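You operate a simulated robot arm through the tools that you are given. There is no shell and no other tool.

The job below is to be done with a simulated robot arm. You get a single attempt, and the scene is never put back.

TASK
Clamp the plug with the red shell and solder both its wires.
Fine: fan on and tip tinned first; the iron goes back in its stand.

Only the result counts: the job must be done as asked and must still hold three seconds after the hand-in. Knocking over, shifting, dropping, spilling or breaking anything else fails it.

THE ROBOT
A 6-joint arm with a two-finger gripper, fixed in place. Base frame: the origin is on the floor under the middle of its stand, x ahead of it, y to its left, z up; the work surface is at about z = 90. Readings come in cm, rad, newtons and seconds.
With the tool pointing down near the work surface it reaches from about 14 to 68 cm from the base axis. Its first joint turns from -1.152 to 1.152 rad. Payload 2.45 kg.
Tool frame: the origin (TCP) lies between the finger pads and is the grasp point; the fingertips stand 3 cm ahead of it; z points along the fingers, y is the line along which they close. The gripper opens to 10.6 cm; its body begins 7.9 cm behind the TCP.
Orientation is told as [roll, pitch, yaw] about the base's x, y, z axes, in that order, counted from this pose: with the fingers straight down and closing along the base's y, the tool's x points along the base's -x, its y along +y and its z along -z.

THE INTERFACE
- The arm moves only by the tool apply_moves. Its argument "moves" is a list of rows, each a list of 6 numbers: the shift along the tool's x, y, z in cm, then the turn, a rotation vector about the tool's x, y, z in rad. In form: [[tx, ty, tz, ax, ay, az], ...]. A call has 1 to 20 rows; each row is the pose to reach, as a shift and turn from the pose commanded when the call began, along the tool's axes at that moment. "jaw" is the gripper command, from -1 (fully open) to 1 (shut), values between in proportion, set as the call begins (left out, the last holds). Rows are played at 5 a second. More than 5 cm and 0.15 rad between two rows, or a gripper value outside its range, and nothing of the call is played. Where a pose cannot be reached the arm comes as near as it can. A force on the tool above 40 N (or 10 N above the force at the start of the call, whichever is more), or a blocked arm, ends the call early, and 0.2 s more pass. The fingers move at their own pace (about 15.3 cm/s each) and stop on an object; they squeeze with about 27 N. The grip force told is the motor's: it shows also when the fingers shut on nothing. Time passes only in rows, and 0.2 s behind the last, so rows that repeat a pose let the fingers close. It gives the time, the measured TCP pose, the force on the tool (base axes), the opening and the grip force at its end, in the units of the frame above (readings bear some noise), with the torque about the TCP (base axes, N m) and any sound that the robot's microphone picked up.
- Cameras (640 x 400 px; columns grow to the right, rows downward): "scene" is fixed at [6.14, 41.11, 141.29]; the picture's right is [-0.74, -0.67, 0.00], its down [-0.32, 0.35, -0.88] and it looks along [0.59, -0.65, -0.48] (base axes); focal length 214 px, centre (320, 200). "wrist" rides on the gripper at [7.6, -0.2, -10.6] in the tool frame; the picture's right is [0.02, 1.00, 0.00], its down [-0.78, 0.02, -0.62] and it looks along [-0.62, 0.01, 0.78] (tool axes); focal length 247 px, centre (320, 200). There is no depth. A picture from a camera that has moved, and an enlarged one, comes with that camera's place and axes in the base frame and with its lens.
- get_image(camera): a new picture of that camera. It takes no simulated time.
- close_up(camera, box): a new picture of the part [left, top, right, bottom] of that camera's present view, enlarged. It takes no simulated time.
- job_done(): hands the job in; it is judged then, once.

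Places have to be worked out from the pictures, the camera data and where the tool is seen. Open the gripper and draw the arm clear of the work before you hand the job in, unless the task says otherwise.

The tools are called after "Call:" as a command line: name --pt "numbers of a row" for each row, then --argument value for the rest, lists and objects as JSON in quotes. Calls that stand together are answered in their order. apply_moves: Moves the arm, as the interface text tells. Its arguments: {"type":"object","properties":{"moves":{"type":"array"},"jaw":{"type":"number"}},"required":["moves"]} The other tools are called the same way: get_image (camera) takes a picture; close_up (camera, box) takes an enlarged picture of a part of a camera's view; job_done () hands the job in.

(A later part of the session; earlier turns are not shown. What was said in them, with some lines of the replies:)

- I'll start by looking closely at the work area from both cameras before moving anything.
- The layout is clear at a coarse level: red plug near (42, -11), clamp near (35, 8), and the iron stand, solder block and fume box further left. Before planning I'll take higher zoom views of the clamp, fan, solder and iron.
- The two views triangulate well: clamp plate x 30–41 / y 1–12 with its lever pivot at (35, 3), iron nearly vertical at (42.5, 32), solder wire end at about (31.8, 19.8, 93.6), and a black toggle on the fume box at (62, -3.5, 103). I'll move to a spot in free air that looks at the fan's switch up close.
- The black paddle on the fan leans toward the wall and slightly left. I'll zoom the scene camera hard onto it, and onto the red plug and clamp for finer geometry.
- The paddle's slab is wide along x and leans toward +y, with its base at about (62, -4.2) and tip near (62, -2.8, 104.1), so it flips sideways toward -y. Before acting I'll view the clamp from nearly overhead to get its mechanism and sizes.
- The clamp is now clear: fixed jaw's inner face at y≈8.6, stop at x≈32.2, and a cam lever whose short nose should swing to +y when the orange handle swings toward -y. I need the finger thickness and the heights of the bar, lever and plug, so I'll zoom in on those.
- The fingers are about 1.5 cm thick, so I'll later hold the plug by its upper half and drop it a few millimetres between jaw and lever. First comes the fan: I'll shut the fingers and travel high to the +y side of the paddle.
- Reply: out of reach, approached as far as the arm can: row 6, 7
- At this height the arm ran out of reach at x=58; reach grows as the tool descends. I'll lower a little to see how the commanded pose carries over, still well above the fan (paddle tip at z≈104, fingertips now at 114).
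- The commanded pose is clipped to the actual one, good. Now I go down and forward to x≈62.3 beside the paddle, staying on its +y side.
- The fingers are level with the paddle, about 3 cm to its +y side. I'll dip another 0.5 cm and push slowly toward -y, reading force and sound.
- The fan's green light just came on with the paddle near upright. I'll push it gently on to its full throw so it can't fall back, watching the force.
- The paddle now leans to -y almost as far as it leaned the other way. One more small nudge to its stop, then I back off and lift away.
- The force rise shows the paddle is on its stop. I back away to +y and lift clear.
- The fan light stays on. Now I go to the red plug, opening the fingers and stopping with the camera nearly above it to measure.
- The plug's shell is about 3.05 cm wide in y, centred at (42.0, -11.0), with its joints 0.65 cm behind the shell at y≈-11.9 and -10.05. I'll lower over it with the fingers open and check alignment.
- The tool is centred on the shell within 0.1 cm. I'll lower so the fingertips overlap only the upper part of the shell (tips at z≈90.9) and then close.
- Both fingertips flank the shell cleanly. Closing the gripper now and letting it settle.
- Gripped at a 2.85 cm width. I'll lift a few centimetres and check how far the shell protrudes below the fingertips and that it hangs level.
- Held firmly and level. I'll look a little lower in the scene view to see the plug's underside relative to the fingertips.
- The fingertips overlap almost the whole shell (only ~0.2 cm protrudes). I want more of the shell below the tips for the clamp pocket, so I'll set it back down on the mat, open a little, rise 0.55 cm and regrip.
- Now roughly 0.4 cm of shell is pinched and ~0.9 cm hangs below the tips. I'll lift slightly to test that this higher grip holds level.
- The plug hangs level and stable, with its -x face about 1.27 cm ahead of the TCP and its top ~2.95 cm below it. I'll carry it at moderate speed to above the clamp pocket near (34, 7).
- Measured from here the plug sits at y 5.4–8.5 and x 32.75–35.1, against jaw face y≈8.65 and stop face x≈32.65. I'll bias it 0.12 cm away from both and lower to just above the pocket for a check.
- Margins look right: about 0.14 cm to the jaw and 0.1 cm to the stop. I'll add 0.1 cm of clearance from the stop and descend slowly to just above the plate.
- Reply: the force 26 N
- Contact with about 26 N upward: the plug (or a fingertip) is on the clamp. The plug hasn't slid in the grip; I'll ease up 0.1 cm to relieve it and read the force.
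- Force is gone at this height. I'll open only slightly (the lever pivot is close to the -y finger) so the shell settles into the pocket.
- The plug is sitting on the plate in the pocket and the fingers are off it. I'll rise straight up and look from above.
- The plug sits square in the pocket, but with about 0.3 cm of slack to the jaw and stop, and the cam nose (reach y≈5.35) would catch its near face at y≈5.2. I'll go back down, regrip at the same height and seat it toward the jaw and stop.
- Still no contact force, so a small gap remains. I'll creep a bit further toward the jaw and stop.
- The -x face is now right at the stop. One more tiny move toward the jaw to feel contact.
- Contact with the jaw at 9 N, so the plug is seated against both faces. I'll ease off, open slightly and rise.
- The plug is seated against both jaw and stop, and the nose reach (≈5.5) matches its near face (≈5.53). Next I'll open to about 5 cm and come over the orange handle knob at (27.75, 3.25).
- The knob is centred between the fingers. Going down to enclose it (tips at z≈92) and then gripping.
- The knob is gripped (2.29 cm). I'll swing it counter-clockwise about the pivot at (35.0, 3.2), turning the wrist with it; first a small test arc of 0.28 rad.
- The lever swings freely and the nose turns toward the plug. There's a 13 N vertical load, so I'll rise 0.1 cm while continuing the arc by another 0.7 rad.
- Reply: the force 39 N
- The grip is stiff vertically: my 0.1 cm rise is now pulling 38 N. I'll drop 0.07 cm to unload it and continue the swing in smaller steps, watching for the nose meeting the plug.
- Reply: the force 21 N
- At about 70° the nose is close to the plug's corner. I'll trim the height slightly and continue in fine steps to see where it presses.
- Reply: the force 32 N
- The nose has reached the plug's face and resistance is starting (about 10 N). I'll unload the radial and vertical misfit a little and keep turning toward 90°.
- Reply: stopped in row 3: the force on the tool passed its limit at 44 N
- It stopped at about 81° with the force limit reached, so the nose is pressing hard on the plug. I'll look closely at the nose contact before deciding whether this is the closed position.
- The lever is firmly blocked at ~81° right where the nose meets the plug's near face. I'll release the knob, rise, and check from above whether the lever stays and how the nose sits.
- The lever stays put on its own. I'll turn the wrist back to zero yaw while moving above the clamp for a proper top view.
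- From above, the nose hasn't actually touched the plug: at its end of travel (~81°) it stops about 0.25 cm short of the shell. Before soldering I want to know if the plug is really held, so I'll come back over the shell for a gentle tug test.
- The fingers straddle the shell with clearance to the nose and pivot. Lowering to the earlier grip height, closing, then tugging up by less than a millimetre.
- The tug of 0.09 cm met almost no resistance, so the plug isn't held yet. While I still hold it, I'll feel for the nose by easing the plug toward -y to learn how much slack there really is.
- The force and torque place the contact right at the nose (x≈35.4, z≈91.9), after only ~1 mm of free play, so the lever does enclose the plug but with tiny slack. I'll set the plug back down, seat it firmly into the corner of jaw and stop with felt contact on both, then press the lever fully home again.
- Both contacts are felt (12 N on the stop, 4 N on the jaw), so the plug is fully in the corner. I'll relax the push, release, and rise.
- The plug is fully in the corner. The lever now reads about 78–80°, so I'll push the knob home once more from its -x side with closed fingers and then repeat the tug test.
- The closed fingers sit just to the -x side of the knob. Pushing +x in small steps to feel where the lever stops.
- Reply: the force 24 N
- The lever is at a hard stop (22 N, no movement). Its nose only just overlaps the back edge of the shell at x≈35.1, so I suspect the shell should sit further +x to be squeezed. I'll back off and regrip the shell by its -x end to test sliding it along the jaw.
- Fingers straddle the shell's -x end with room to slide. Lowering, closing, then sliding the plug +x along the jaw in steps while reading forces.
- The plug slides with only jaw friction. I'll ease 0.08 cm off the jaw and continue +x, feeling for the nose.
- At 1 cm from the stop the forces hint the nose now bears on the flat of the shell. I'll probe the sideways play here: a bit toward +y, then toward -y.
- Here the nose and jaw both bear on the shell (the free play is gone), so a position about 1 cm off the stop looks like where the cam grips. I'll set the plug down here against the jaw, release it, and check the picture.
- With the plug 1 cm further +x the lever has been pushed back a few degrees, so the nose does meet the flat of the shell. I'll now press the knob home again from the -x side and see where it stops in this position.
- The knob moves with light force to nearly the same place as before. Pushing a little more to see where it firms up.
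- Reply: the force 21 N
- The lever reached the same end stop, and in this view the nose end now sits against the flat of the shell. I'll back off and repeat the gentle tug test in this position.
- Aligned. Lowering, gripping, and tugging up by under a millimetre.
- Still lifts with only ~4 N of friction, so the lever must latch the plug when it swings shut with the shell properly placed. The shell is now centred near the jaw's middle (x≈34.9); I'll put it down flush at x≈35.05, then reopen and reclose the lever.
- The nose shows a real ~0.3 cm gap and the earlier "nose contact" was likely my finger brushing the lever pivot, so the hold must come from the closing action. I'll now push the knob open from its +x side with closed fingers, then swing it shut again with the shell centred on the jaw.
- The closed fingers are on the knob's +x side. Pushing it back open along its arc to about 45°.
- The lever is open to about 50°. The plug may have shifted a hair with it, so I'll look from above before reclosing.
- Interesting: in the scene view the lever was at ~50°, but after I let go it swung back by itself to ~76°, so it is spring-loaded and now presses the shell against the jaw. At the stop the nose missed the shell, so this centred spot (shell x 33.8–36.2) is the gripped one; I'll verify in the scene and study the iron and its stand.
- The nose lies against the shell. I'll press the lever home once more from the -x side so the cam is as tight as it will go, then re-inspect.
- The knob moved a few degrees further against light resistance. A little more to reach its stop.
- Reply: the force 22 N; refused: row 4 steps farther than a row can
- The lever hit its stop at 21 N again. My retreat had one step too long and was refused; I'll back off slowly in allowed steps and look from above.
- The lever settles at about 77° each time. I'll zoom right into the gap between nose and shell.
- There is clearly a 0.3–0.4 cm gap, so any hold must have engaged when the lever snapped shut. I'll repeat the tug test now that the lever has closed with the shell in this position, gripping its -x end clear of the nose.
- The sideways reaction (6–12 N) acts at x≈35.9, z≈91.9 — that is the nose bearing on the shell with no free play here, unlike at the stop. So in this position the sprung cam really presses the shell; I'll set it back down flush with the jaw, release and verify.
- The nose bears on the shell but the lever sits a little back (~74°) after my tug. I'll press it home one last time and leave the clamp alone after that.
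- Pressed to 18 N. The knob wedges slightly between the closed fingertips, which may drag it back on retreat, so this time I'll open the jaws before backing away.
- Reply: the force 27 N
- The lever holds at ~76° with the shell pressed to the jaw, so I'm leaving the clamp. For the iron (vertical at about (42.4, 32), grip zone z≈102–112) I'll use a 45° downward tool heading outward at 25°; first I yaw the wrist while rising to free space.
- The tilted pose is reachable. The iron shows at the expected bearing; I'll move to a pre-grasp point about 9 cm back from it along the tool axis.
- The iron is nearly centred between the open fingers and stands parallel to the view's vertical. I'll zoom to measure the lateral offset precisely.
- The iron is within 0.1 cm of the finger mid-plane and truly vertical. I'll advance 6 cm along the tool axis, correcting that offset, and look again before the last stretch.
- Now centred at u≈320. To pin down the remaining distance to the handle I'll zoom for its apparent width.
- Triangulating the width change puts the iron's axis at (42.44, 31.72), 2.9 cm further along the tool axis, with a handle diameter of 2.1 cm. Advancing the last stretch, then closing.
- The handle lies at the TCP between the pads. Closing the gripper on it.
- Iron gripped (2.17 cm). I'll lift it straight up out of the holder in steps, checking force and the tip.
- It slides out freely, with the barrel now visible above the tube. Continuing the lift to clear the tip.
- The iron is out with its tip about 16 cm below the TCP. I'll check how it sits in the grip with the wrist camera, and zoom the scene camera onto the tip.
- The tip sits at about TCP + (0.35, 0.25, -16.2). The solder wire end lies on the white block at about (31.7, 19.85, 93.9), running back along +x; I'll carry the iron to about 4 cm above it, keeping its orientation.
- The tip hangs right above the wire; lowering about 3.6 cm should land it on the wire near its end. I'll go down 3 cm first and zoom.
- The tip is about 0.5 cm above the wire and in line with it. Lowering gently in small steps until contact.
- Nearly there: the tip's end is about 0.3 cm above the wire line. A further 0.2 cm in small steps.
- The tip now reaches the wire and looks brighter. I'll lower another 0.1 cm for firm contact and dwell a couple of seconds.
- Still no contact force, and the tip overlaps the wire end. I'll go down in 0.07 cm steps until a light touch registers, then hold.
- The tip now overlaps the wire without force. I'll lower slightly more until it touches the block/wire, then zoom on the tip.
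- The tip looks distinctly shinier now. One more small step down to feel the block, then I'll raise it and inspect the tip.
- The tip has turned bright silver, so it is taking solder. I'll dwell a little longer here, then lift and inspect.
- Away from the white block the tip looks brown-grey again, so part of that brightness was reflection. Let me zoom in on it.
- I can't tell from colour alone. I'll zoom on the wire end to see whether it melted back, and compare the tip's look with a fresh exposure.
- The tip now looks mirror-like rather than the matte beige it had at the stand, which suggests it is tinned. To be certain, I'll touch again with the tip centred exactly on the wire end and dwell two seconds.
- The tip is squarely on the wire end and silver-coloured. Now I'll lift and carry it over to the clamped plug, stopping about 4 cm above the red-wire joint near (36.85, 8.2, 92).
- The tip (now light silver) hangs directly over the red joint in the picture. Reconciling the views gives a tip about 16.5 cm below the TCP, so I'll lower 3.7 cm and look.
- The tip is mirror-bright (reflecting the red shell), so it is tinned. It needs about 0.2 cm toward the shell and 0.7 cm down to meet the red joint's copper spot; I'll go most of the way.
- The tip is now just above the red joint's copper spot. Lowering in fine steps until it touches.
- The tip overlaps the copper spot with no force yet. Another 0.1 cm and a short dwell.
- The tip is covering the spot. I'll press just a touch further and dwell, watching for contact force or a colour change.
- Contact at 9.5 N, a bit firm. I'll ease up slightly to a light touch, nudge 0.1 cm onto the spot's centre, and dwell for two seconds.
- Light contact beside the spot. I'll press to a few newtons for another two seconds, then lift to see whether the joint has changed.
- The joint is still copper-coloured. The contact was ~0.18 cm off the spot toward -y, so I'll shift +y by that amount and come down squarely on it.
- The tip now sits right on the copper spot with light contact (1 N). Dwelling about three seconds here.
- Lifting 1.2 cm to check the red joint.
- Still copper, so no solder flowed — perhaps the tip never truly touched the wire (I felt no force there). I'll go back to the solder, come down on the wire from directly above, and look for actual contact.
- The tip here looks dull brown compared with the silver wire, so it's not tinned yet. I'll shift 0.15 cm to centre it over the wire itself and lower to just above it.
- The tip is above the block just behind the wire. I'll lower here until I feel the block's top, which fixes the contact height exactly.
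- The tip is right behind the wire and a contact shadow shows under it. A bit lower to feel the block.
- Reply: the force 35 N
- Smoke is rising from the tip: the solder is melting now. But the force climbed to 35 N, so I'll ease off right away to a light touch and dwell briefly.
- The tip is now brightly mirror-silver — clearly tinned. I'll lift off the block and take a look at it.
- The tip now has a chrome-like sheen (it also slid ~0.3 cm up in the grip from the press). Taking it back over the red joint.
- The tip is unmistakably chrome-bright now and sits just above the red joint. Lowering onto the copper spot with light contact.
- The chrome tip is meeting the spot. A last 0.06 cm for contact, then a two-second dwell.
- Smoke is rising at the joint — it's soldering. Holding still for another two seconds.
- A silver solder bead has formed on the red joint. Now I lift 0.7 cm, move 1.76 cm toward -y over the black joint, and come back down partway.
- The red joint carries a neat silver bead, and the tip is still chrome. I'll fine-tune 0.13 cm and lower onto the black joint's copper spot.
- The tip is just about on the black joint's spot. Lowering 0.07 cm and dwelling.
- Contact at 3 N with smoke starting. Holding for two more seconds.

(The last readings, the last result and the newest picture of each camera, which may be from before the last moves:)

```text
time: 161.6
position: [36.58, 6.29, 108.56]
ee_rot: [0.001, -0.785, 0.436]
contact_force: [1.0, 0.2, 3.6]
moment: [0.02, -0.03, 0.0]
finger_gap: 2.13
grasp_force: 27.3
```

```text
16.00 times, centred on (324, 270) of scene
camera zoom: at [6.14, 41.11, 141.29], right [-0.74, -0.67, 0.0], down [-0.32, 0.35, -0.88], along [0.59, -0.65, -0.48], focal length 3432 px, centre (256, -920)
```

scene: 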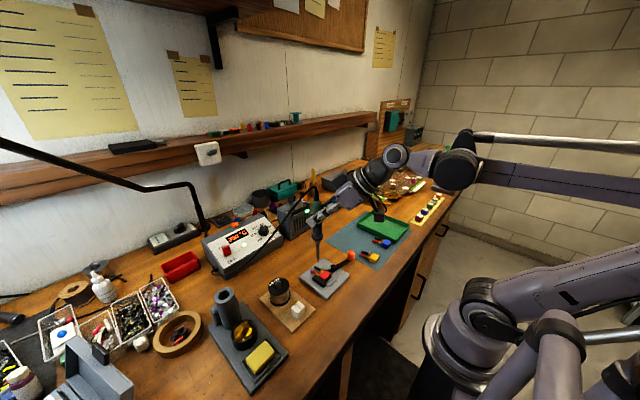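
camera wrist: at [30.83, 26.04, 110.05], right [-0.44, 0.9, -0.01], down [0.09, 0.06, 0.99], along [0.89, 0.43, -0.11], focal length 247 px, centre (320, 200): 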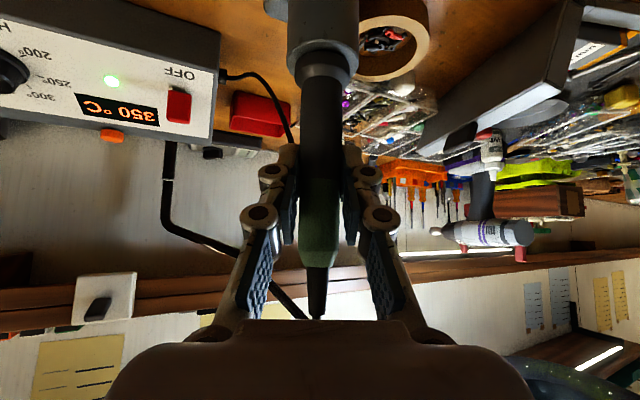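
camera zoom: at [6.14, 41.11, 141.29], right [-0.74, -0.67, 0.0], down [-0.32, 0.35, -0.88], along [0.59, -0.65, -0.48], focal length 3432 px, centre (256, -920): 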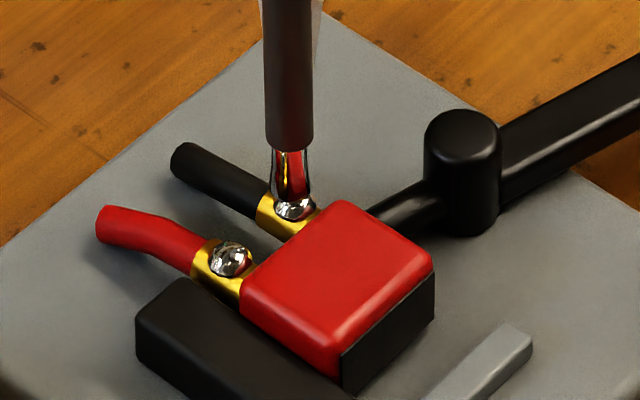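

Both joints now carry silver beads. I'll lift clear and take the iron back to the point directly above its holder that I left from.

Call:
apply_moves --pt "-1.0 0 -1.0 0 0 0" --pt "-3.0 0 -3.0 0 0 0" --pt "-5.66 0 -5.66 0 0 0"

Call:
close_up --camera "scene" --box '[308, 250, 348, 285]'

Call:
apply_moves --pt "-2.01 2.95 1.23 0 0 0" --pt "-4.02 5.9 2.47 0 0 0" --pt "-6.03 8.85 3.7 0 0 0" --pt "-8.04 11.81 4.93 0 0 0" --pt "-10.06 14.76 6.17 0 0 0" --pt "-12.07 17.71 7.4 0 0 0" --pt "-14.08 20.66 8.63 0 0 0" --pt "-14.08 20.66 8.63 0 0 0"

Call:
close_up --camera "scene" --box '[190, 230, 270, 320]'

```text
time: 162.4
position: [36.42, 6.02, 116.38]
ee_rot: [0.001, -0.787, 0.437]
contact_force: [0.4, -0.2, -0.6]
moment: [-0.05, -0.01, -0.01]
finger_gap: 2.12
grasp_force: 26.8
```

```text
11.43 times, centred on (328, 268) of scene
camera zoom: at [6.14, 41.11, 141.29], right [-0.74, -0.67, 0.0], down [-0.32, 0.35, -0.88], along [0.59, -0.65, -0.48], focal length 2451 px, centre (229, -571)
```

zoom: 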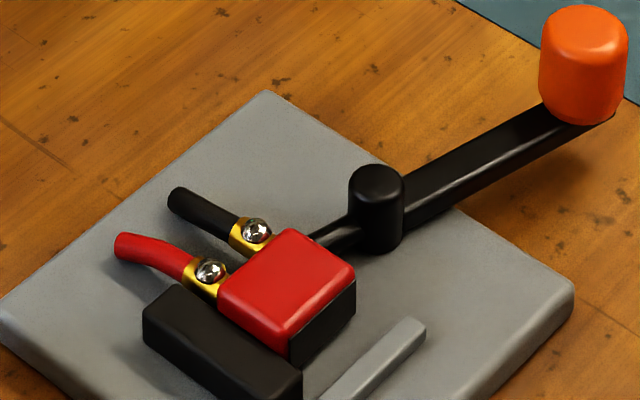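

```text
time: 164.2
position: [42.42, 31.85, 120.49]
ee_rot: [0.003, -0.786, 0.436]
contact_force: [-0.7, 0.5, -0.2]
moment: [0.0, 0.02, 0.0]
finger_gap: 2.13
grasp_force: 26.8
```

```text
4.44 times, centred on (230, 275) of scene
camera zoom: at [6.14, 41.11, 141.29], right [-0.74, -0.67, 0.0], down [-0.32, 0.35, -0.88], along [0.59, -0.65, -0.48], focal length 953 px, centre (720, -133)
```

zoom: 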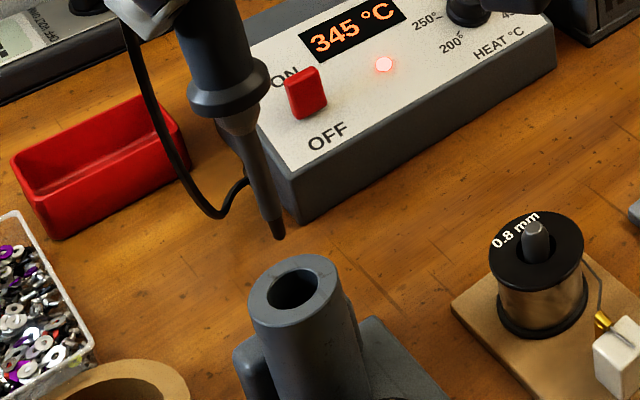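

Both joints show clean beads in the picture, and the tip is back at the same spot above the holder as when it was drawn. Lowering straight down, first 6 cm.

Call:
apply_moves --pt "1.06 0 1.06 0 0 0" --pt "2.12 0 2.12 0 0 0" --pt "3.18 0 3.18 0 0 0" --pt "4.24 0 4.24 0 0 0"

Call:
close_up --camera "scene" --box '[190, 230, 270, 320]'

```text
time: 165.2
position: [42.39, 31.78, 114.35]
ee_rot: [0.002, -0.785, 0.436]
contact_force: [-0.3, -0.1, -1.2]
moment: [-0.03, 0.01, 0.02]
finger_gap: 2.13
grasp_force: 27.3
```

```text
4.44 times, centred on (230, 275) of scene
camera zoom: at [6.14, 41.11, 141.29], right [-0.74, -0.67, 0.0], down [-0.32, 0.35, -0.88], along [0.59, -0.65, -0.48], focal length 953 px, centre (720, -133)
```

zoom: 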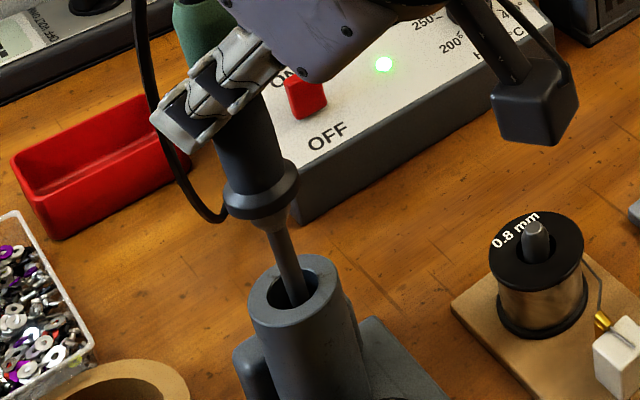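

The barrel is inside the tube, well centred and with no force. Lowering the rest until the collar seats.

Call:
apply_moves --pt "1.06 0 1.06 0 0 0" --pt "2.12 0 2.12 0 0 0" --pt "3.18 0 3.18 0 0 0" --pt "3.9 0 3.9 0 0 0"

Call:
close_up --camera "scene" --box '[190, 230, 270, 320]'

```text
time: 166.2
position: [42.3, 31.72, 108.88]
ee_rot: [0.002, -0.786, 0.438]
contact_force: [0.4, 0.7, -0.9]
moment: [-0.03, -0.01, 0.01]
finger_gap: 2.13
grasp_force: 27.0
```

```text
4.44 times, centred on (230, 275) of scene
camera zoom: at [6.14, 41.11, 141.29], right [-0.74, -0.67, 0.0], down [-0.32, 0.35, -0.88], along [0.59, -0.65, -0.48], focal length 953 px, centre (720, -133)
```

zoom: 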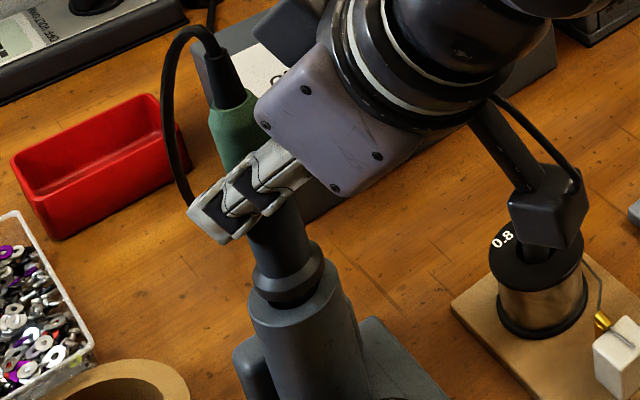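

The collar is about 0.9 cm above the tube's mouth. Final lowering in small steps until the collar rests.

Call:
apply_moves --pt "0.25 0 0.25 0 0 0" --pt "0.45 0 0.45 0 0 0" --pt "0.55 0 0.55 0 0 0" --pt "0.6 0 0.6 0 0 0"

Call:
apply_moves --pt "0.03 0 0.03 0 0 0" --pt "0.06 0 0.06 0 0 0" --pt "0.06 0 0.06 0 0 0"

Call:
close_up --camera "scene" --box '[200, 260, 260, 310]'

```text
time: 167.2
position: [42.34, 31.7, 108.01]
ee_rot: [0.003, -0.786, 0.436]
contact_force: [-0.5, -0.4, -1.2]
moment: [0.02, 0.0, -0.01]
finger_gap: 2.16
grasp_force: 27.3
```

```text
time: 168.0
position: [42.38, 31.64, 107.85]
ee_rot: [0.002, -0.787, 0.436]
contact_force: [-0.3, 0.2, 3.0]
moment: [0.06, -0.04, -0.02]
finger_gap: 2.15
grasp_force: 26.6
```

```text
8.00 times, centred on (230, 285) of scene
camera zoom: at [6.14, 41.11, 141.29], right [-0.74, -0.67, 0.0], down [-0.32, 0.35, -0.88], along [0.59, -0.65, -0.48], focal length 1716 px, centre (1040, -480)
```

zoom: 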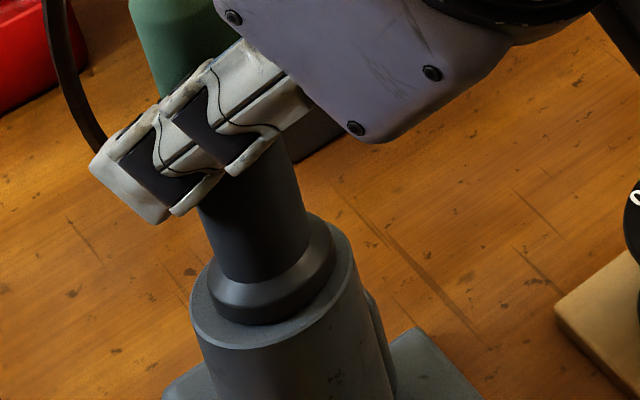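

The collar is seated in the tube with 3 N of contact. Opening the gripper and backing straight out along the tool axis.

Call:
apply_moves --pt "0 0 0 0 0 0" --pt "0 0 0 0 0 0" --pt "0 0 -1 0 0 0" --pt "0 0 -4 0 0 0" --pt "0 0 -8 0 0 0" --pt "0 0 -12 0 0 0" --jaw -1

Call:
close_up --camera "scene" --box '[180, 225, 276, 350]'

Call:
get_image --camera "wrist"

```text
time: 169.4
position: [34.55, 28.06, 116.36]
ee_rot: [0.001, -0.785, 0.433]
contact_force: [-0.7, -0.3, 0.1]
moment: [0.02, 0.01, -0.03]
finger_gap: 10.61
grasp_force: 0.1
```

```text
3.20 times, centred on (228, 288) of scene
camera zoom: at [6.14, 41.11, 141.29], right [-0.74, -0.67, 0.0], down [-0.32, 0.35, -0.88], along [0.59, -0.65, -0.48], focal length 686 px, centre (614, -80)
```

zoom: 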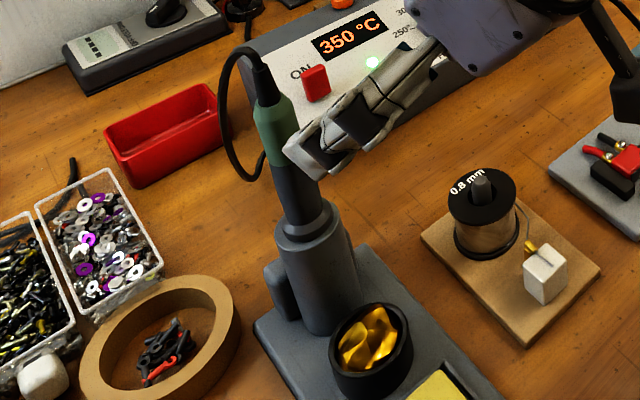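

```text
taken
camera wrist: at [23.08, 22.37, 118.57], right [-0.44, 0.9, -0.01], down [0.1, 0.06, 0.99], along [0.89, 0.43, -0.11], focal length 247 px, centre (320, 200)
```

wrist: 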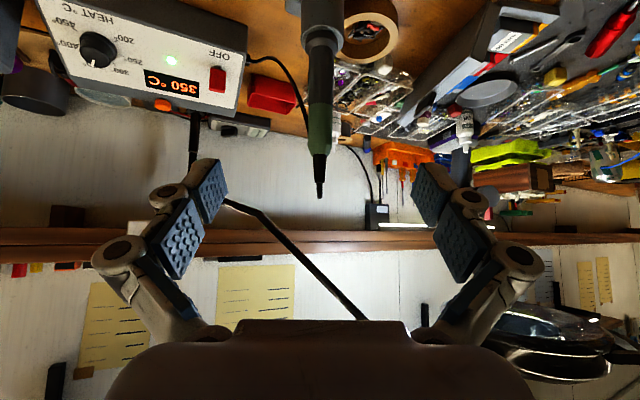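

The iron stands in its holder as it was at the start. I'll level the wrist again while moving away, to take a last look at the clamp from above.

Call:
apply_moves --pt "0.13 -1.47 -0.98 0 0.131 0" --pt "0.26 -2.94 -1.96 0 0.262 0" --pt "0.4 -4.41 -2.95 0 0.393 0" --pt "0.53 -5.89 -3.93 0 0.524 0" --pt "0.66 -7.36 -4.91 0 0.655 0" --pt "0.79 -8.83 -5.89 0 0.785 0"

Call:
apply_moves --pt "0.5 -3.5 1.5 0 0 0.145" --pt "1.0 -7.0 3.0 0 0 0.29" --pt "1.5 -10.5 4.5 0 0 0.436" --pt "1.5 -10.5 6.5 0 0 0.436"

Call:
get_image --camera "wrist"

```text
time: 170.8
position: [34.19, 18.13, 120.03]
ee_rot: [0.002, 0.002, 0.439]
contact_force: [0.3, -0.4, -1.0]
moment: [0.01, 0.01, -0.05]
finger_gap: 10.6
grasp_force: 0.1
```

```text
time: 171.8
position: [37.13, 7.91, 113.51]
ee_rot: [0.002, -0.001, 0.001]
contact_force: [-0.4, -0.4, -0.1]
moment: [0.01, 0.01, 0.01]
finger_gap: 10.64
grasp_force: 0.2
```

```text
taken
camera wrist: at [29.58, 7.74, 124.14], right [-0.02, 1.0, 0.0], down [0.78, 0.02, 0.62], along [0.62, 0.01, -0.78], focal length 247 px, centre (320, 200)
```

wrist: 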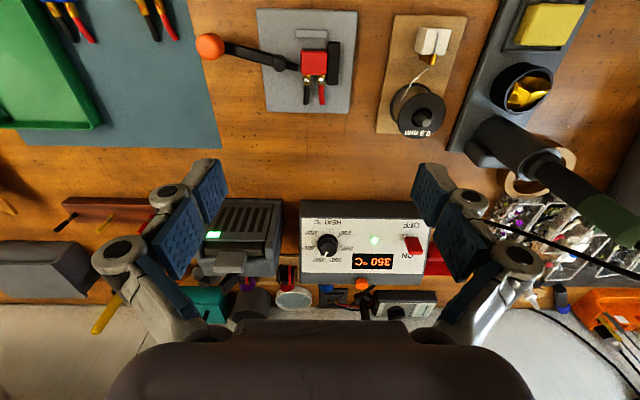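

Call:
close_up --camera "wrist" --box '[180, 0, 380, 125]'

Call:
close_up --camera "wrist" --box '[262, 35, 342, 95]'

Call:
close_up --camera "scene" --box '[300, 245, 364, 290]'

Call:
close_up --camera "scene" --box '[180, 190, 420, 350]'

```text
3.20 times, centred on (280, 62) of wrist
camera zoom: at [29.58, 7.74, 124.14], right [-0.02, 1.0, 0.0], down [0.78, 0.02, 0.62], along [0.62, 0.01, -0.78], focal length 790 px, centre (448, 640)
```

zoom: 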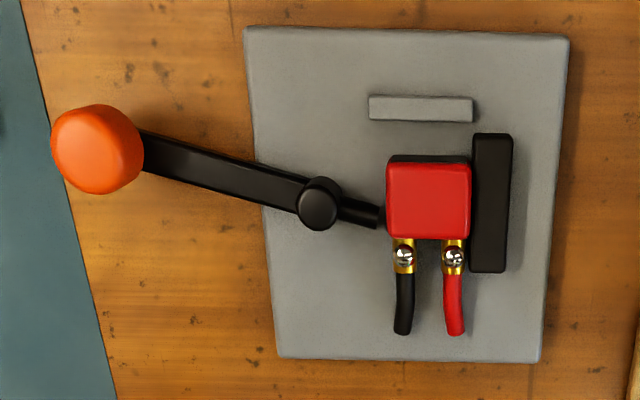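

```text
6.67 times, centred on (302, 65) of wrist
camera zoom: at [29.58, 7.74, 124.14], right [-0.02, 1.0, 0.0], down [0.78, 0.02, 0.62], along [0.62, 0.01, -0.78], focal length 1646 px, centre (440, 1100)
```

zoom: 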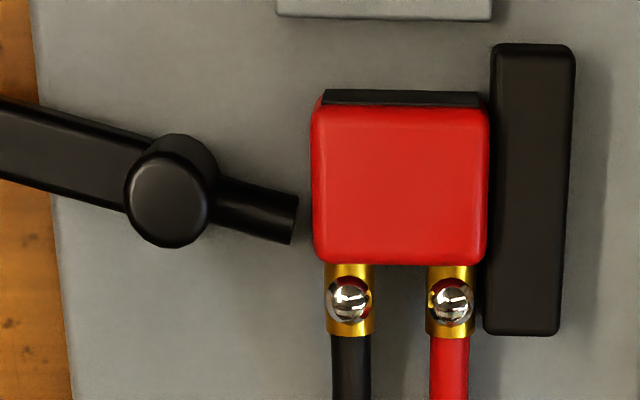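

```text
8.89 times, centred on (332, 268) of scene
camera zoom: at [6.14, 41.11, 141.29], right [-0.74, -0.67, 0.0], down [-0.32, 0.35, -0.88], along [0.59, -0.65, -0.48], focal length 1906 px, centre (213, -400)
```

zoom: 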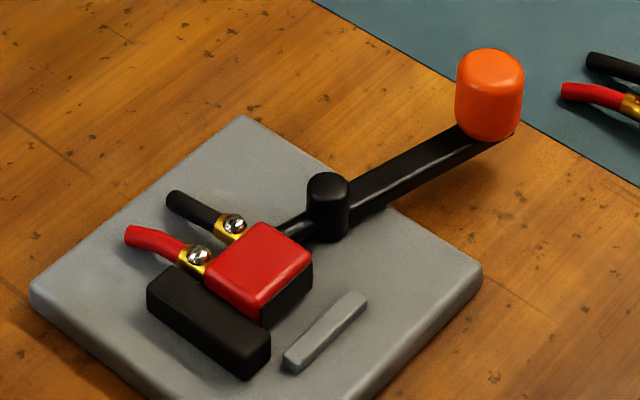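

```text
2.50 times, centred on (300, 270) of scene
camera zoom: at [6.14, 41.11, 141.29], right [-0.74, -0.67, 0.0], down [-0.32, 0.35, -0.88], along [0.59, -0.65, -0.48], focal length 536 px, centre (370, 25)
```

zoom: 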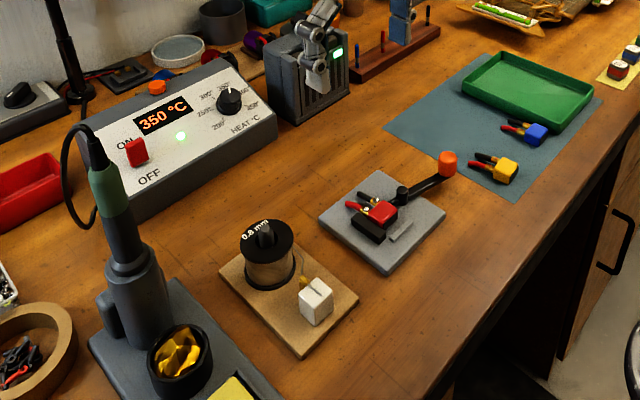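

Everything is in place: fan lit, both joints beaded, iron stowed. My one doubt is how firmly the plug is held, so I'll do a gentle push test on its front face with closed fingertips just above the little stop.

Call:
apply_moves --pt "1.8 -0.35 3.0 0 0 0" --pt "3.6 -0.7 6.0 0 0 0" --pt "5.23 -1.0 9.0 0 0 0" --pt "5.23 -1.0 13.0 0 0 0" --pt "5.23 -1.0 16.0 0 0 0" --jaw 1

Call:
close_up --camera "wrist" --box '[240, 70, 400, 200]'

Call:
close_up --camera "scene" --box '[305, 235, 361, 285]'

```text
time: 173.0
position: [32.02, 6.88, 97.44]
ee_rot: [0.002, -0.001, 0.001]
contact_force: [0.7, -0.4, -0.9]
moment: [0.01, 0.0, 0.04]
finger_gap: 0.0
grasp_force: 27.4
```

```text
3.08 times, centred on (320, 135) of wrist
camera zoom: at [24.36, 6.67, 108.09], right [-0.02, 1.0, 0.0], down [0.78, 0.02, 0.62], along [0.62, 0.02, -0.78], focal length 760 px, centre (320, 400)
```

zoom: 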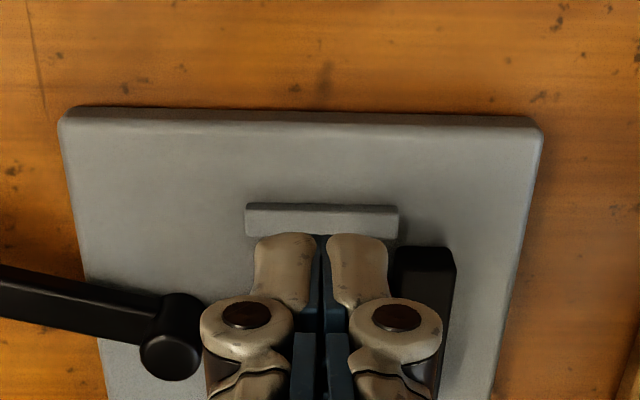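

```text
8.00 times, centred on (333, 260) of scene
camera zoom: at [6.14, 41.11, 141.29], right [-0.74, -0.67, 0.0], down [-0.32, 0.35, -0.88], along [0.59, -0.65, -0.48], focal length 1716 px, centre (216, -280)
```

zoom: 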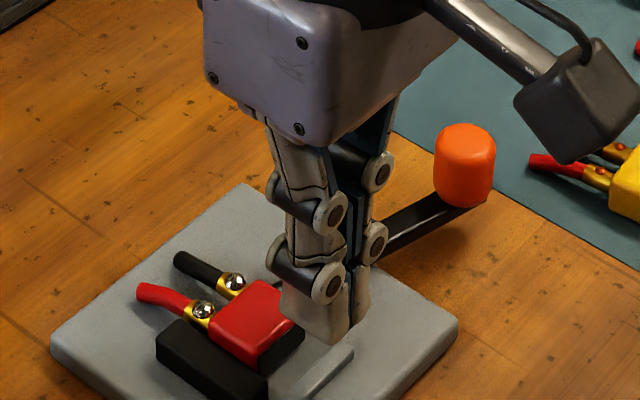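

The fingertips are just ahead of the shell's front face. Lowering to tips z≈91.75 and then pushing +x in tiny steps.

Call:
apply_moves --pt "0.1 0 1.2 0 0 0" --pt "0.1 0 2.1 0 0 0" --pt "0.1 0 2.35 0 0 0"

Call:
apply_moves --pt "-0.2 0 0 0 0 0" --pt "-0.35 0 0 0 0 0" --pt "-0.45 0 0 0 0 0"

Call:
close_up --camera "scene" --box '[310, 250, 350, 280]'

```text
time: 173.8
position: [31.88, 7.0, 95.01]
ee_rot: [0.001, -0.001, 0.002]
contact_force: [1.0, -0.4, 0.2]
moment: [-0.02, 0.01, 0.0]
finger_gap: 0.0
grasp_force: 26.9
```

```text
time: 174.6
position: [32.36, 6.95, 95.19]
ee_rot: [0.002, 0.0, 0.002]
contact_force: [0.5, 0.0, 0.3]
moment: [0.0, -0.02, -0.01]
finger_gap: 0.0
grasp_force: 27.4
```

```text
13.33 times, centred on (330, 265) of scene
camera zoom: at [6.14, 41.11, 141.29], right [-0.74, -0.67, 0.0], down [-0.32, 0.35, -0.88], along [0.59, -0.65, -0.48], focal length 2860 px, centre (187, -667)
```

zoom: 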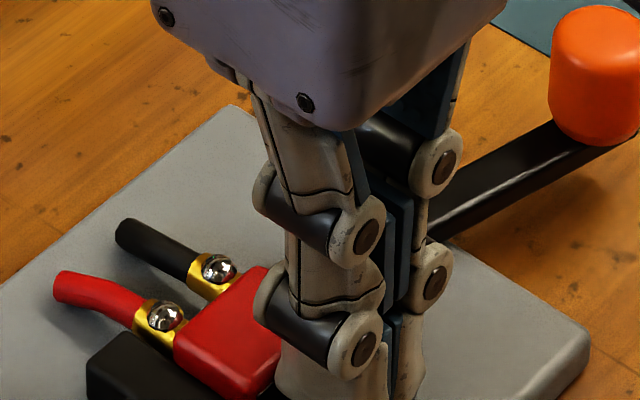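

No contact yet. Continuing in 0.1 cm steps and reading each time.

Call:
apply_moves --pt "-0.1 0 0 0 0 0" --pt "-0.1 0 0 0 0 0"

Call:
apply_moves --pt "-0.1 0 0 0 0 0" --pt "-0.1 0 0 0 0 0"

Call:
apply_moves --pt "-0.08 0 0 0 0 0" --pt "-0.08 0 0 0 0 0"

```text
time: 175.2
position: [32.41, 7.01, 95.24]
ee_rot: [0.0, -0.001, 0.0]
contact_force: [-0.9, -0.1, -0.6]
moment: [-0.01, -0.02, 0.0]
finger_gap: 0.02
grasp_force: 27.1
```

```text
time: 175.8
position: [32.46, 7.02, 95.13]
ee_rot: [0.002, 0.001, 0.003]
contact_force: [-1.9, -0.8, 1.0]
moment: [0.02, 0.05, -0.01]
finger_gap: 0.58
grasp_force: 27.5
```

```text
time: 176.4
position: [32.44, 6.95, 95.12]
ee_rot: [0.002, 0.0, 0.003]
contact_force: [-3.0, -1.1, -0.1]
moment: [0.0, 0.05, -0.01]
finger_gap: 0.62
grasp_force: 26.9
```

Now there's 3 N of resistance. Checking whether the plug moved.

Call:
close_up --camera "scene" --box '[310, 250, 350, 280]'

Call:
apply_moves --pt "-0.1 0 0 0 0 0" --pt "-0.1 0 0 0 0 0"

Call:
close_up --camera "scene" --box '[310, 250, 350, 280]'

```text
13.33 times, centred on (330, 265) of scene
camera zoom: at [6.13, 41.11, 141.29], right [-0.74, -0.67, 0.0], down [-0.32, 0.35, -0.88], along [0.59, -0.65, -0.48], focal length 2860 px, centre (187, -667)
```

zoom: 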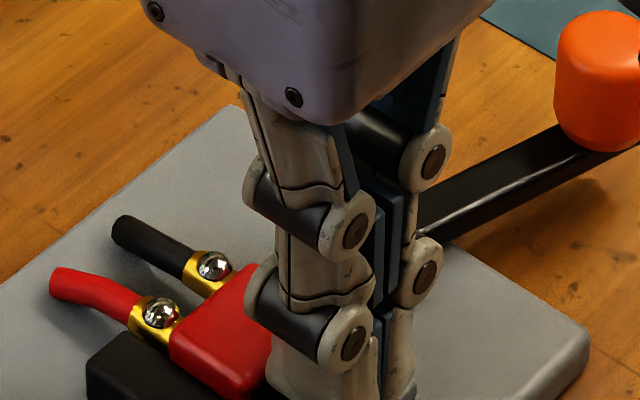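

```text
time: 177.0
position: [32.73, 7.03, 95.08]
ee_rot: [0.003, -0.001, 0.002]
contact_force: [-2.8, -0.7, 0.0]
moment: [-0.05, 0.05, -0.04]
finger_gap: 0.59
grasp_force: 26.9
```

```text
13.33 times, centred on (330, 265) of scene
camera zoom: at [6.13, 41.11, 141.29], right [-0.74, -0.67, 0.0], down [-0.32, 0.35, -0.88], along [0.59, -0.65, -0.48], focal length 2860 px, centre (187, -667)
```

zoom: 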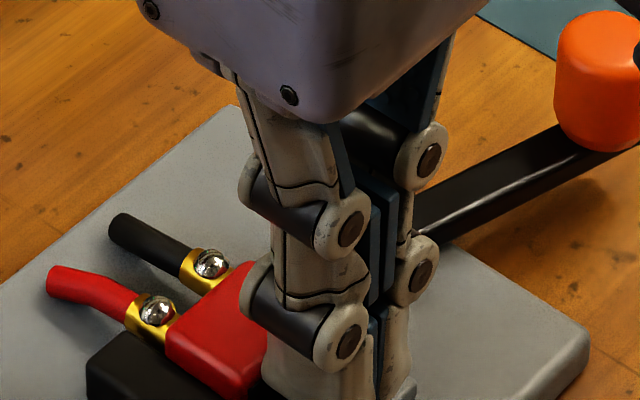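

The plug slid only under about 3 N and dragged the lever's nose with it, so the nose really is gripping the shell by friction — it is clamped. I'll back the fingers off and press the lever home once more to undo this small disturbance.

Call:
apply_moves --pt "0.3 0 0 0 0 0" --pt "0.7 0 0 0 0 0" --pt "0.7 0 -3 0 0 0" --pt "0.7 0 -7 0 0 0" --pt "0.9 -2.5 -10.5 0 0 0" --pt "1.6 -6.5 -12 0 0 0" --pt "2.4 -10.0 -10 0 0 0" --pt "3.1 -10.6 -6 0 0 0" --pt "3.1 -10.6 -2.5 0 0 0" --pt "3.1 -10.6 -0.8 0 0 0"

Call:
close_up --camera "scene" --box '[300, 225, 380, 290]'

```text
time: 179.2
position: [29.74, -3.64, 95.91]
ee_rot: [0.003, 0.001, 0.001]
contact_force: [-0.5, -0.5, 0.1]
moment: [0.0, 0.02, 0.03]
finger_gap: 0.02
grasp_force: 27.4
```

```text
6.15 times, centred on (340, 258) of scene
camera zoom: at [6.14, 41.11, 141.29], right [-0.74, -0.67, 0.0], down [-0.32, 0.35, -0.88], along [0.59, -0.65, -0.48], focal length 1320 px, centre (197, -154)
```

zoom: 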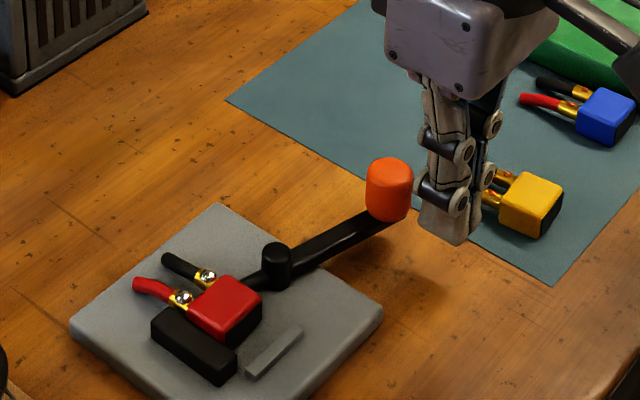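

Fingers are on the knob's -x side. Pressing it home to about 15–20 N.

Call:
apply_moves --pt "-0.5 0 0 0 0 0" --pt "-1.0 0 0 0 0 0" --pt "-1.4 0 0 0 0 0" --pt "-1.7 0 0 0 0 0"

Call:
apply_moves --pt "-0.1 0 0 0 0 0" --pt "-0.2 0 0 0 0 0" --pt "-0.2 0 0 0 0 0"

Call:
close_up --camera "scene" --box '[300, 245, 364, 290]'

```text
time: 180.2
position: [31.29, -3.49, 95.84]
ee_rot: [0.001, -0.002, 0.003]
contact_force: [-1.4, -0.5, 0.4]
moment: [-0.01, 0.0, 0.03]
finger_gap: 0.0
grasp_force: 27.1
```

```text
time: 181.0
position: [31.47, -3.59, 95.88]
ee_rot: [0.001, 0.002, 0.001]
contact_force: [-6.3, -1.8, 1.2]
moment: [-0.06, 0.1, -0.03]
finger_gap: 0.58
grasp_force: 28.6
```

```text
8.89 times, centred on (332, 268) of scene
camera zoom: at [6.12, 41.11, 141.29], right [-0.74, -0.67, 0.0], down [-0.32, 0.35, -0.88], along [0.59, -0.65, -0.48], focal length 1906 px, centre (213, -400)
```

zoom: 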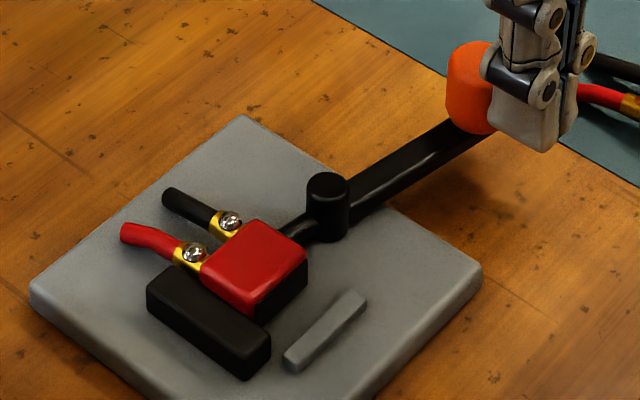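

Nearly at its stop. A little more, then I'll open the jaws before backing off so nothing drags the knob.

Call:
apply_moves --pt "-0.1 0 0 0 0 0" --pt "-0.17 0 0 0 0 0" --pt "-0.17 0 0 0 0 0"

Call:
apply_moves --pt "0 0 0 0 0 0" --pt "0 0 0 0 0 0" --pt "0.5 0 0 0 0 0" --pt "1.5 0 0 0 0 0" --pt "3.0 0 0 0 0 0" --pt "3.0 0 -4 0 0 0" --pt "3.0 0 -8.5 0 0 0" --pt "3.0 0 -13 0 0 0" --jaw 0.2

Call:
close_up --camera "scene" --box '[300, 245, 364, 290]'

```text
time: 181.8
position: [31.56, -3.57, 95.94]
ee_rot: [0.0, 0.004, 0.0]
contact_force: [-18.5, -5.6, -3.9]
moment: [-0.08, 0.43, -0.05]
finger_gap: 0.61
grasp_force: 28.2
```

```text
time: 183.6
position: [28.69, -3.56, 108.89]
ee_rot: [0.002, 0.0, 0.001]
contact_force: [0.5, -0.1, -0.6]
moment: [-0.02, -0.01, -0.02]
finger_gap: 4.21
grasp_force: 0.1
```

```text
8.89 times, centred on (332, 268) of scene
camera zoom: at [6.14, 41.11, 141.29], right [-0.74, -0.67, 0.0], down [-0.32, 0.35, -0.88], along [0.59, -0.65, -0.48], focal length 1906 px, centre (213, -400)
```

zoom: 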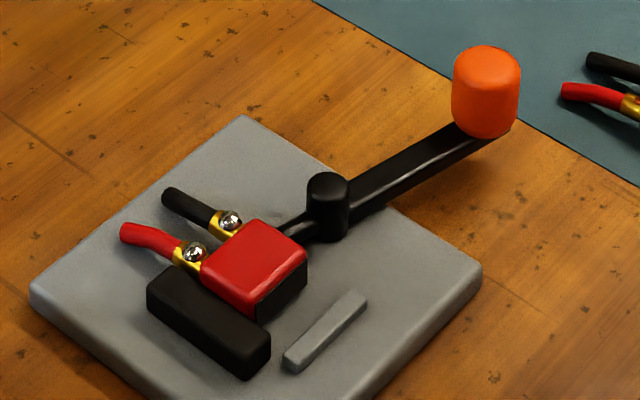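

The lever rests slightly more closed than before and the plug is snug. I'll confirm that the solder stand didn't shift and do a last overview before parking the arm.

Call:
close_up --camera "scene" --box '[262, 280, 310, 325]'

Call:
close_up --camera "scene" --box '[180, 230, 276, 350]'

Call:
close_up --camera "scene" --box '[310, 190, 430, 265]'

Call:
close_up --camera "scene" --box '[255, 185, 335, 245]'

```text
8.89 times, centred on (286, 302) of scene
camera zoom: at [6.14, 41.11, 141.29], right [-0.74, -0.67, 0.0], down [-0.32, 0.35, -0.88], along [0.59, -0.65, -0.48], focal length 1906 px, centre (622, -711)
```

zoom: 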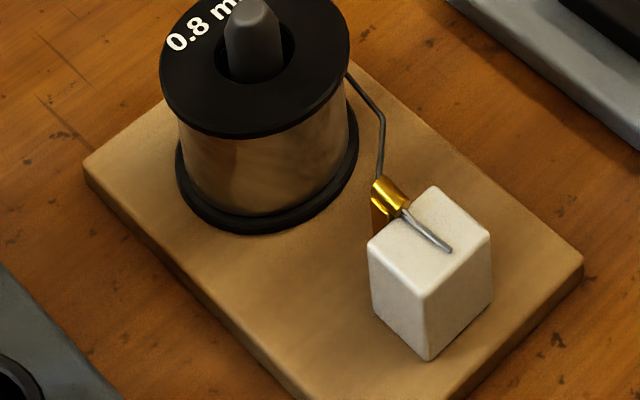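

```text
3.33 times, centred on (228, 290) of scene
camera zoom: at [6.14, 41.11, 141.29], right [-0.74, -0.67, 0.0], down [-0.32, 0.35, -0.88], along [0.59, -0.65, -0.48], focal length 715 px, centre (627, -100)
```

zoom: 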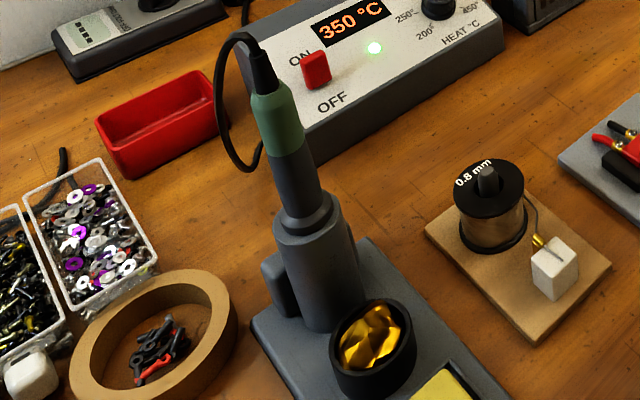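

```text
5.33 times, centred on (370, 228) of scene
camera zoom: at [6.14, 41.11, 141.29], right [-0.74, -0.67, 0.0], down [-0.32, 0.35, -0.88], along [0.59, -0.65, -0.48], focal length 1144 px, centre (53, 53)
```

zoom: 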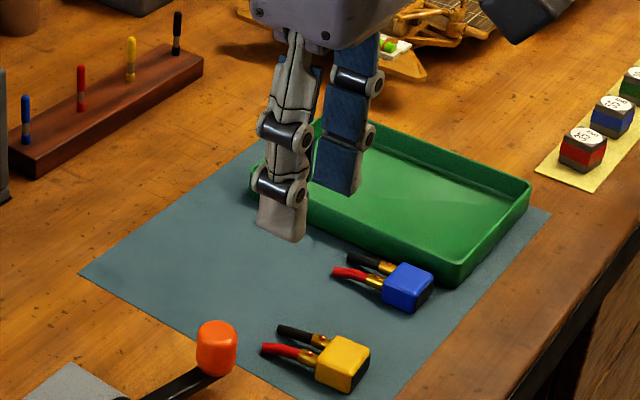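

```text
6.67 times, centred on (295, 215) of scene
camera zoom: at [6.14, 41.11, 141.29], right [-0.74, -0.67, 0.0], down [-0.32, 0.35, -0.88], along [0.59, -0.65, -0.48], focal length 1430 px, centre (487, 100)
```

zoom: 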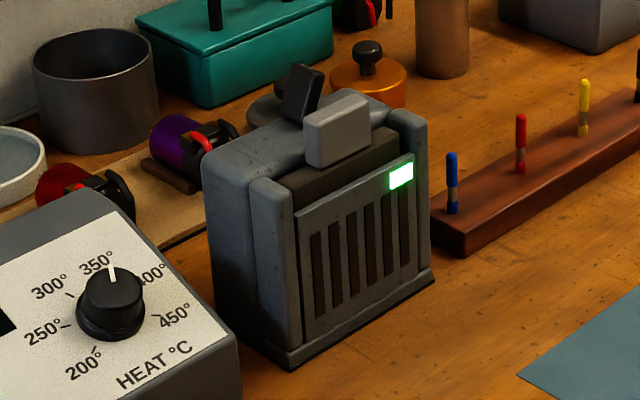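

Everything else is exactly where it was, the fan light is on and the iron is seated. I'll open the gripper fully and raise the arm clear of the bench.

Call:
apply_moves --pt "0 0 -4 0 0 0" --pt "0 0 -8 0 0 0" --pt "-2 -0.7 -12 0 0 0" --pt "-5 -1.4 -15.5 0 0 0" --pt "-8 -2.1 -18.5 0 0 0" --pt "-9.5 -2.7 -22 0 0 0" --pt "-9.5 -2.7 -22 0 0 0" --pt "-9.5 -2.7 -22 0 0 0" --jaw -1

Call:
get_image --camera "scene"

Call:
close_up --camera "scene" --box '[300, 245, 364, 290]'

```text
time: 185.4
position: [38.17, -6.45, 130.86]
ee_rot: [0.002, -0.001, 0.002]
contact_force: [0.6, -0.5, -0.2]
moment: [-0.03, -0.01, 0.0]
finger_gap: 10.59
grasp_force: 0.0
```

```text
taken
```

scene: 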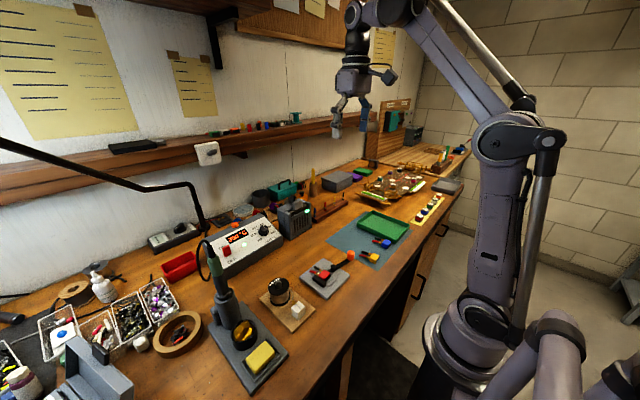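

```text
8.89 times, centred on (332, 268) of scene
camera zoom: at [6.14, 41.11, 141.29], right [-0.74, -0.67, 0.0], down [-0.32, 0.35, -0.88], along [0.59, -0.65, -0.48], focal length 1906 px, centre (213, -400)
```

zoom: 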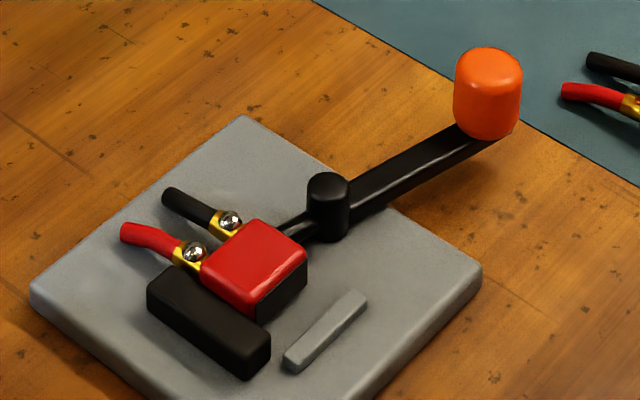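

The knob looks to have crept a hair since I let go. I'll wait three seconds and compare, to be sure the lever isn't drifting open.

Call:
apply_moves --pt "0 0 0 0 0 0" --pt "0 0 0 0 0 0" --pt "0 0 0 0 0 0" --pt "0 0 0 0 0 0" --pt "0 0 0 0 0 0" --pt "0 0 0 0 0 0" --pt "0 0 0 0 0 0" --pt "0 0 0 0 0 0" --pt "0 0 0 0 0 0" --pt "0 0 0 0 0 0" --pt "0 0 0 0 0 0" --pt "0 0 0 0 0 0" --pt "0 0 0 0 0 0" --pt "0 0 0 0 0 0" --pt "0 0 0 0 0 0" --pt "0 0 0 0 0 0"

Call:
close_up --camera "scene" --box '[300, 245, 364, 290]'

Call:
close_up --camera "wrist" --box '[340, 0, 480, 90]'

```text
time: 188.8
position: [38.29, -6.53, 130.82]
ee_rot: [0.002, -0.001, 0.003]
contact_force: [-0.6, -0.1, 0.0]
moment: [0.03, -0.02, 0.01]
finger_gap: 10.62
grasp_force: 0.0
```

```text
8.89 times, centred on (332, 268) of scene
camera zoom: at [6.14, 41.11, 141.29], right [-0.74, -0.67, 0.0], down [-0.32, 0.35, -0.88], along [0.59, -0.65, -0.48], focal length 1906 px, centre (213, -400)
```

zoom: 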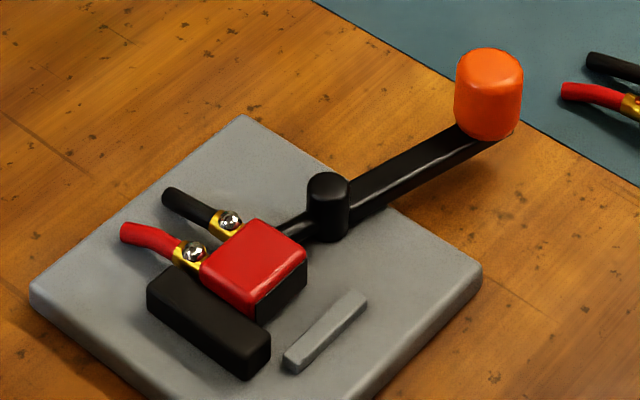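

```text
4.44 times, centred on (410, 45) of wrist
camera zoom: at [30.63, -6.65, 141.54], right [-0.02, 1.0, 0.0], down [0.78, 0.02, 0.62], along [0.62, 0.02, -0.78], focal length 1098 px, centre (-80, 889)
```

zoom: 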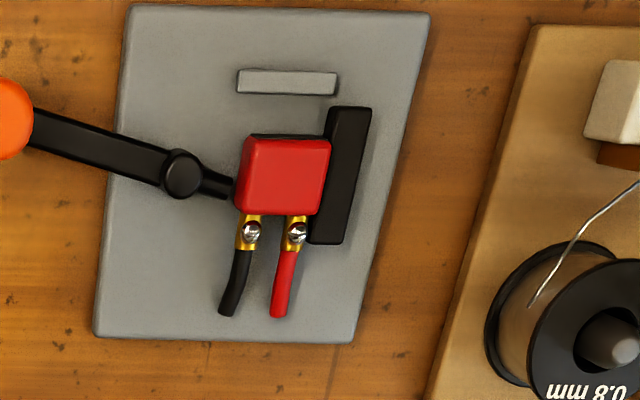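

The lever has settled at the same rest angle (~76°) that it kept for over a minute earlier, with its nose against the shell. Red plug clamped, both wires beaded with solder, fan on, iron in its stand and the arm clear, so I'm handing in.

Call:
job_done

```text
The job is handed in.
```

I've handed the job in: the red plug is in the clamp and both its wires are soldered. The one part I'm not sure of is how tightly the clamp holds it.

- **Fan:** switched on before any soldering, and its green light was still on at the end.
- **Tip:** tinned before soldering. My first tries at the solder missed the wire, so I touched the untinned tip to the red wire's joint and nothing took. I then tinned it properly; it smoked and turned bright.
- **Joints:** the red and black wires each have a silver solder bead.
- **Iron:** back in its stand, seated as it was at the start.
- **Clamp:** the lever is closed and settles at about 76°. The plug sits about 1 cm forward of the small grey stop, because tight against the stop the lever's nose missed its shell. Where it is now, the nose bears on the shell, but the grip is light: in a push test the plug slid about 0.2 cm under roughly 3 N. I pressed the lever home again after that.

While tinning, I briefly pressed the tip down on the white solder block with about 35 N. The block doesn't look moved or damaged. Nothing else I checked on the bench has moved, and the arm is parked clear with the gripper open.
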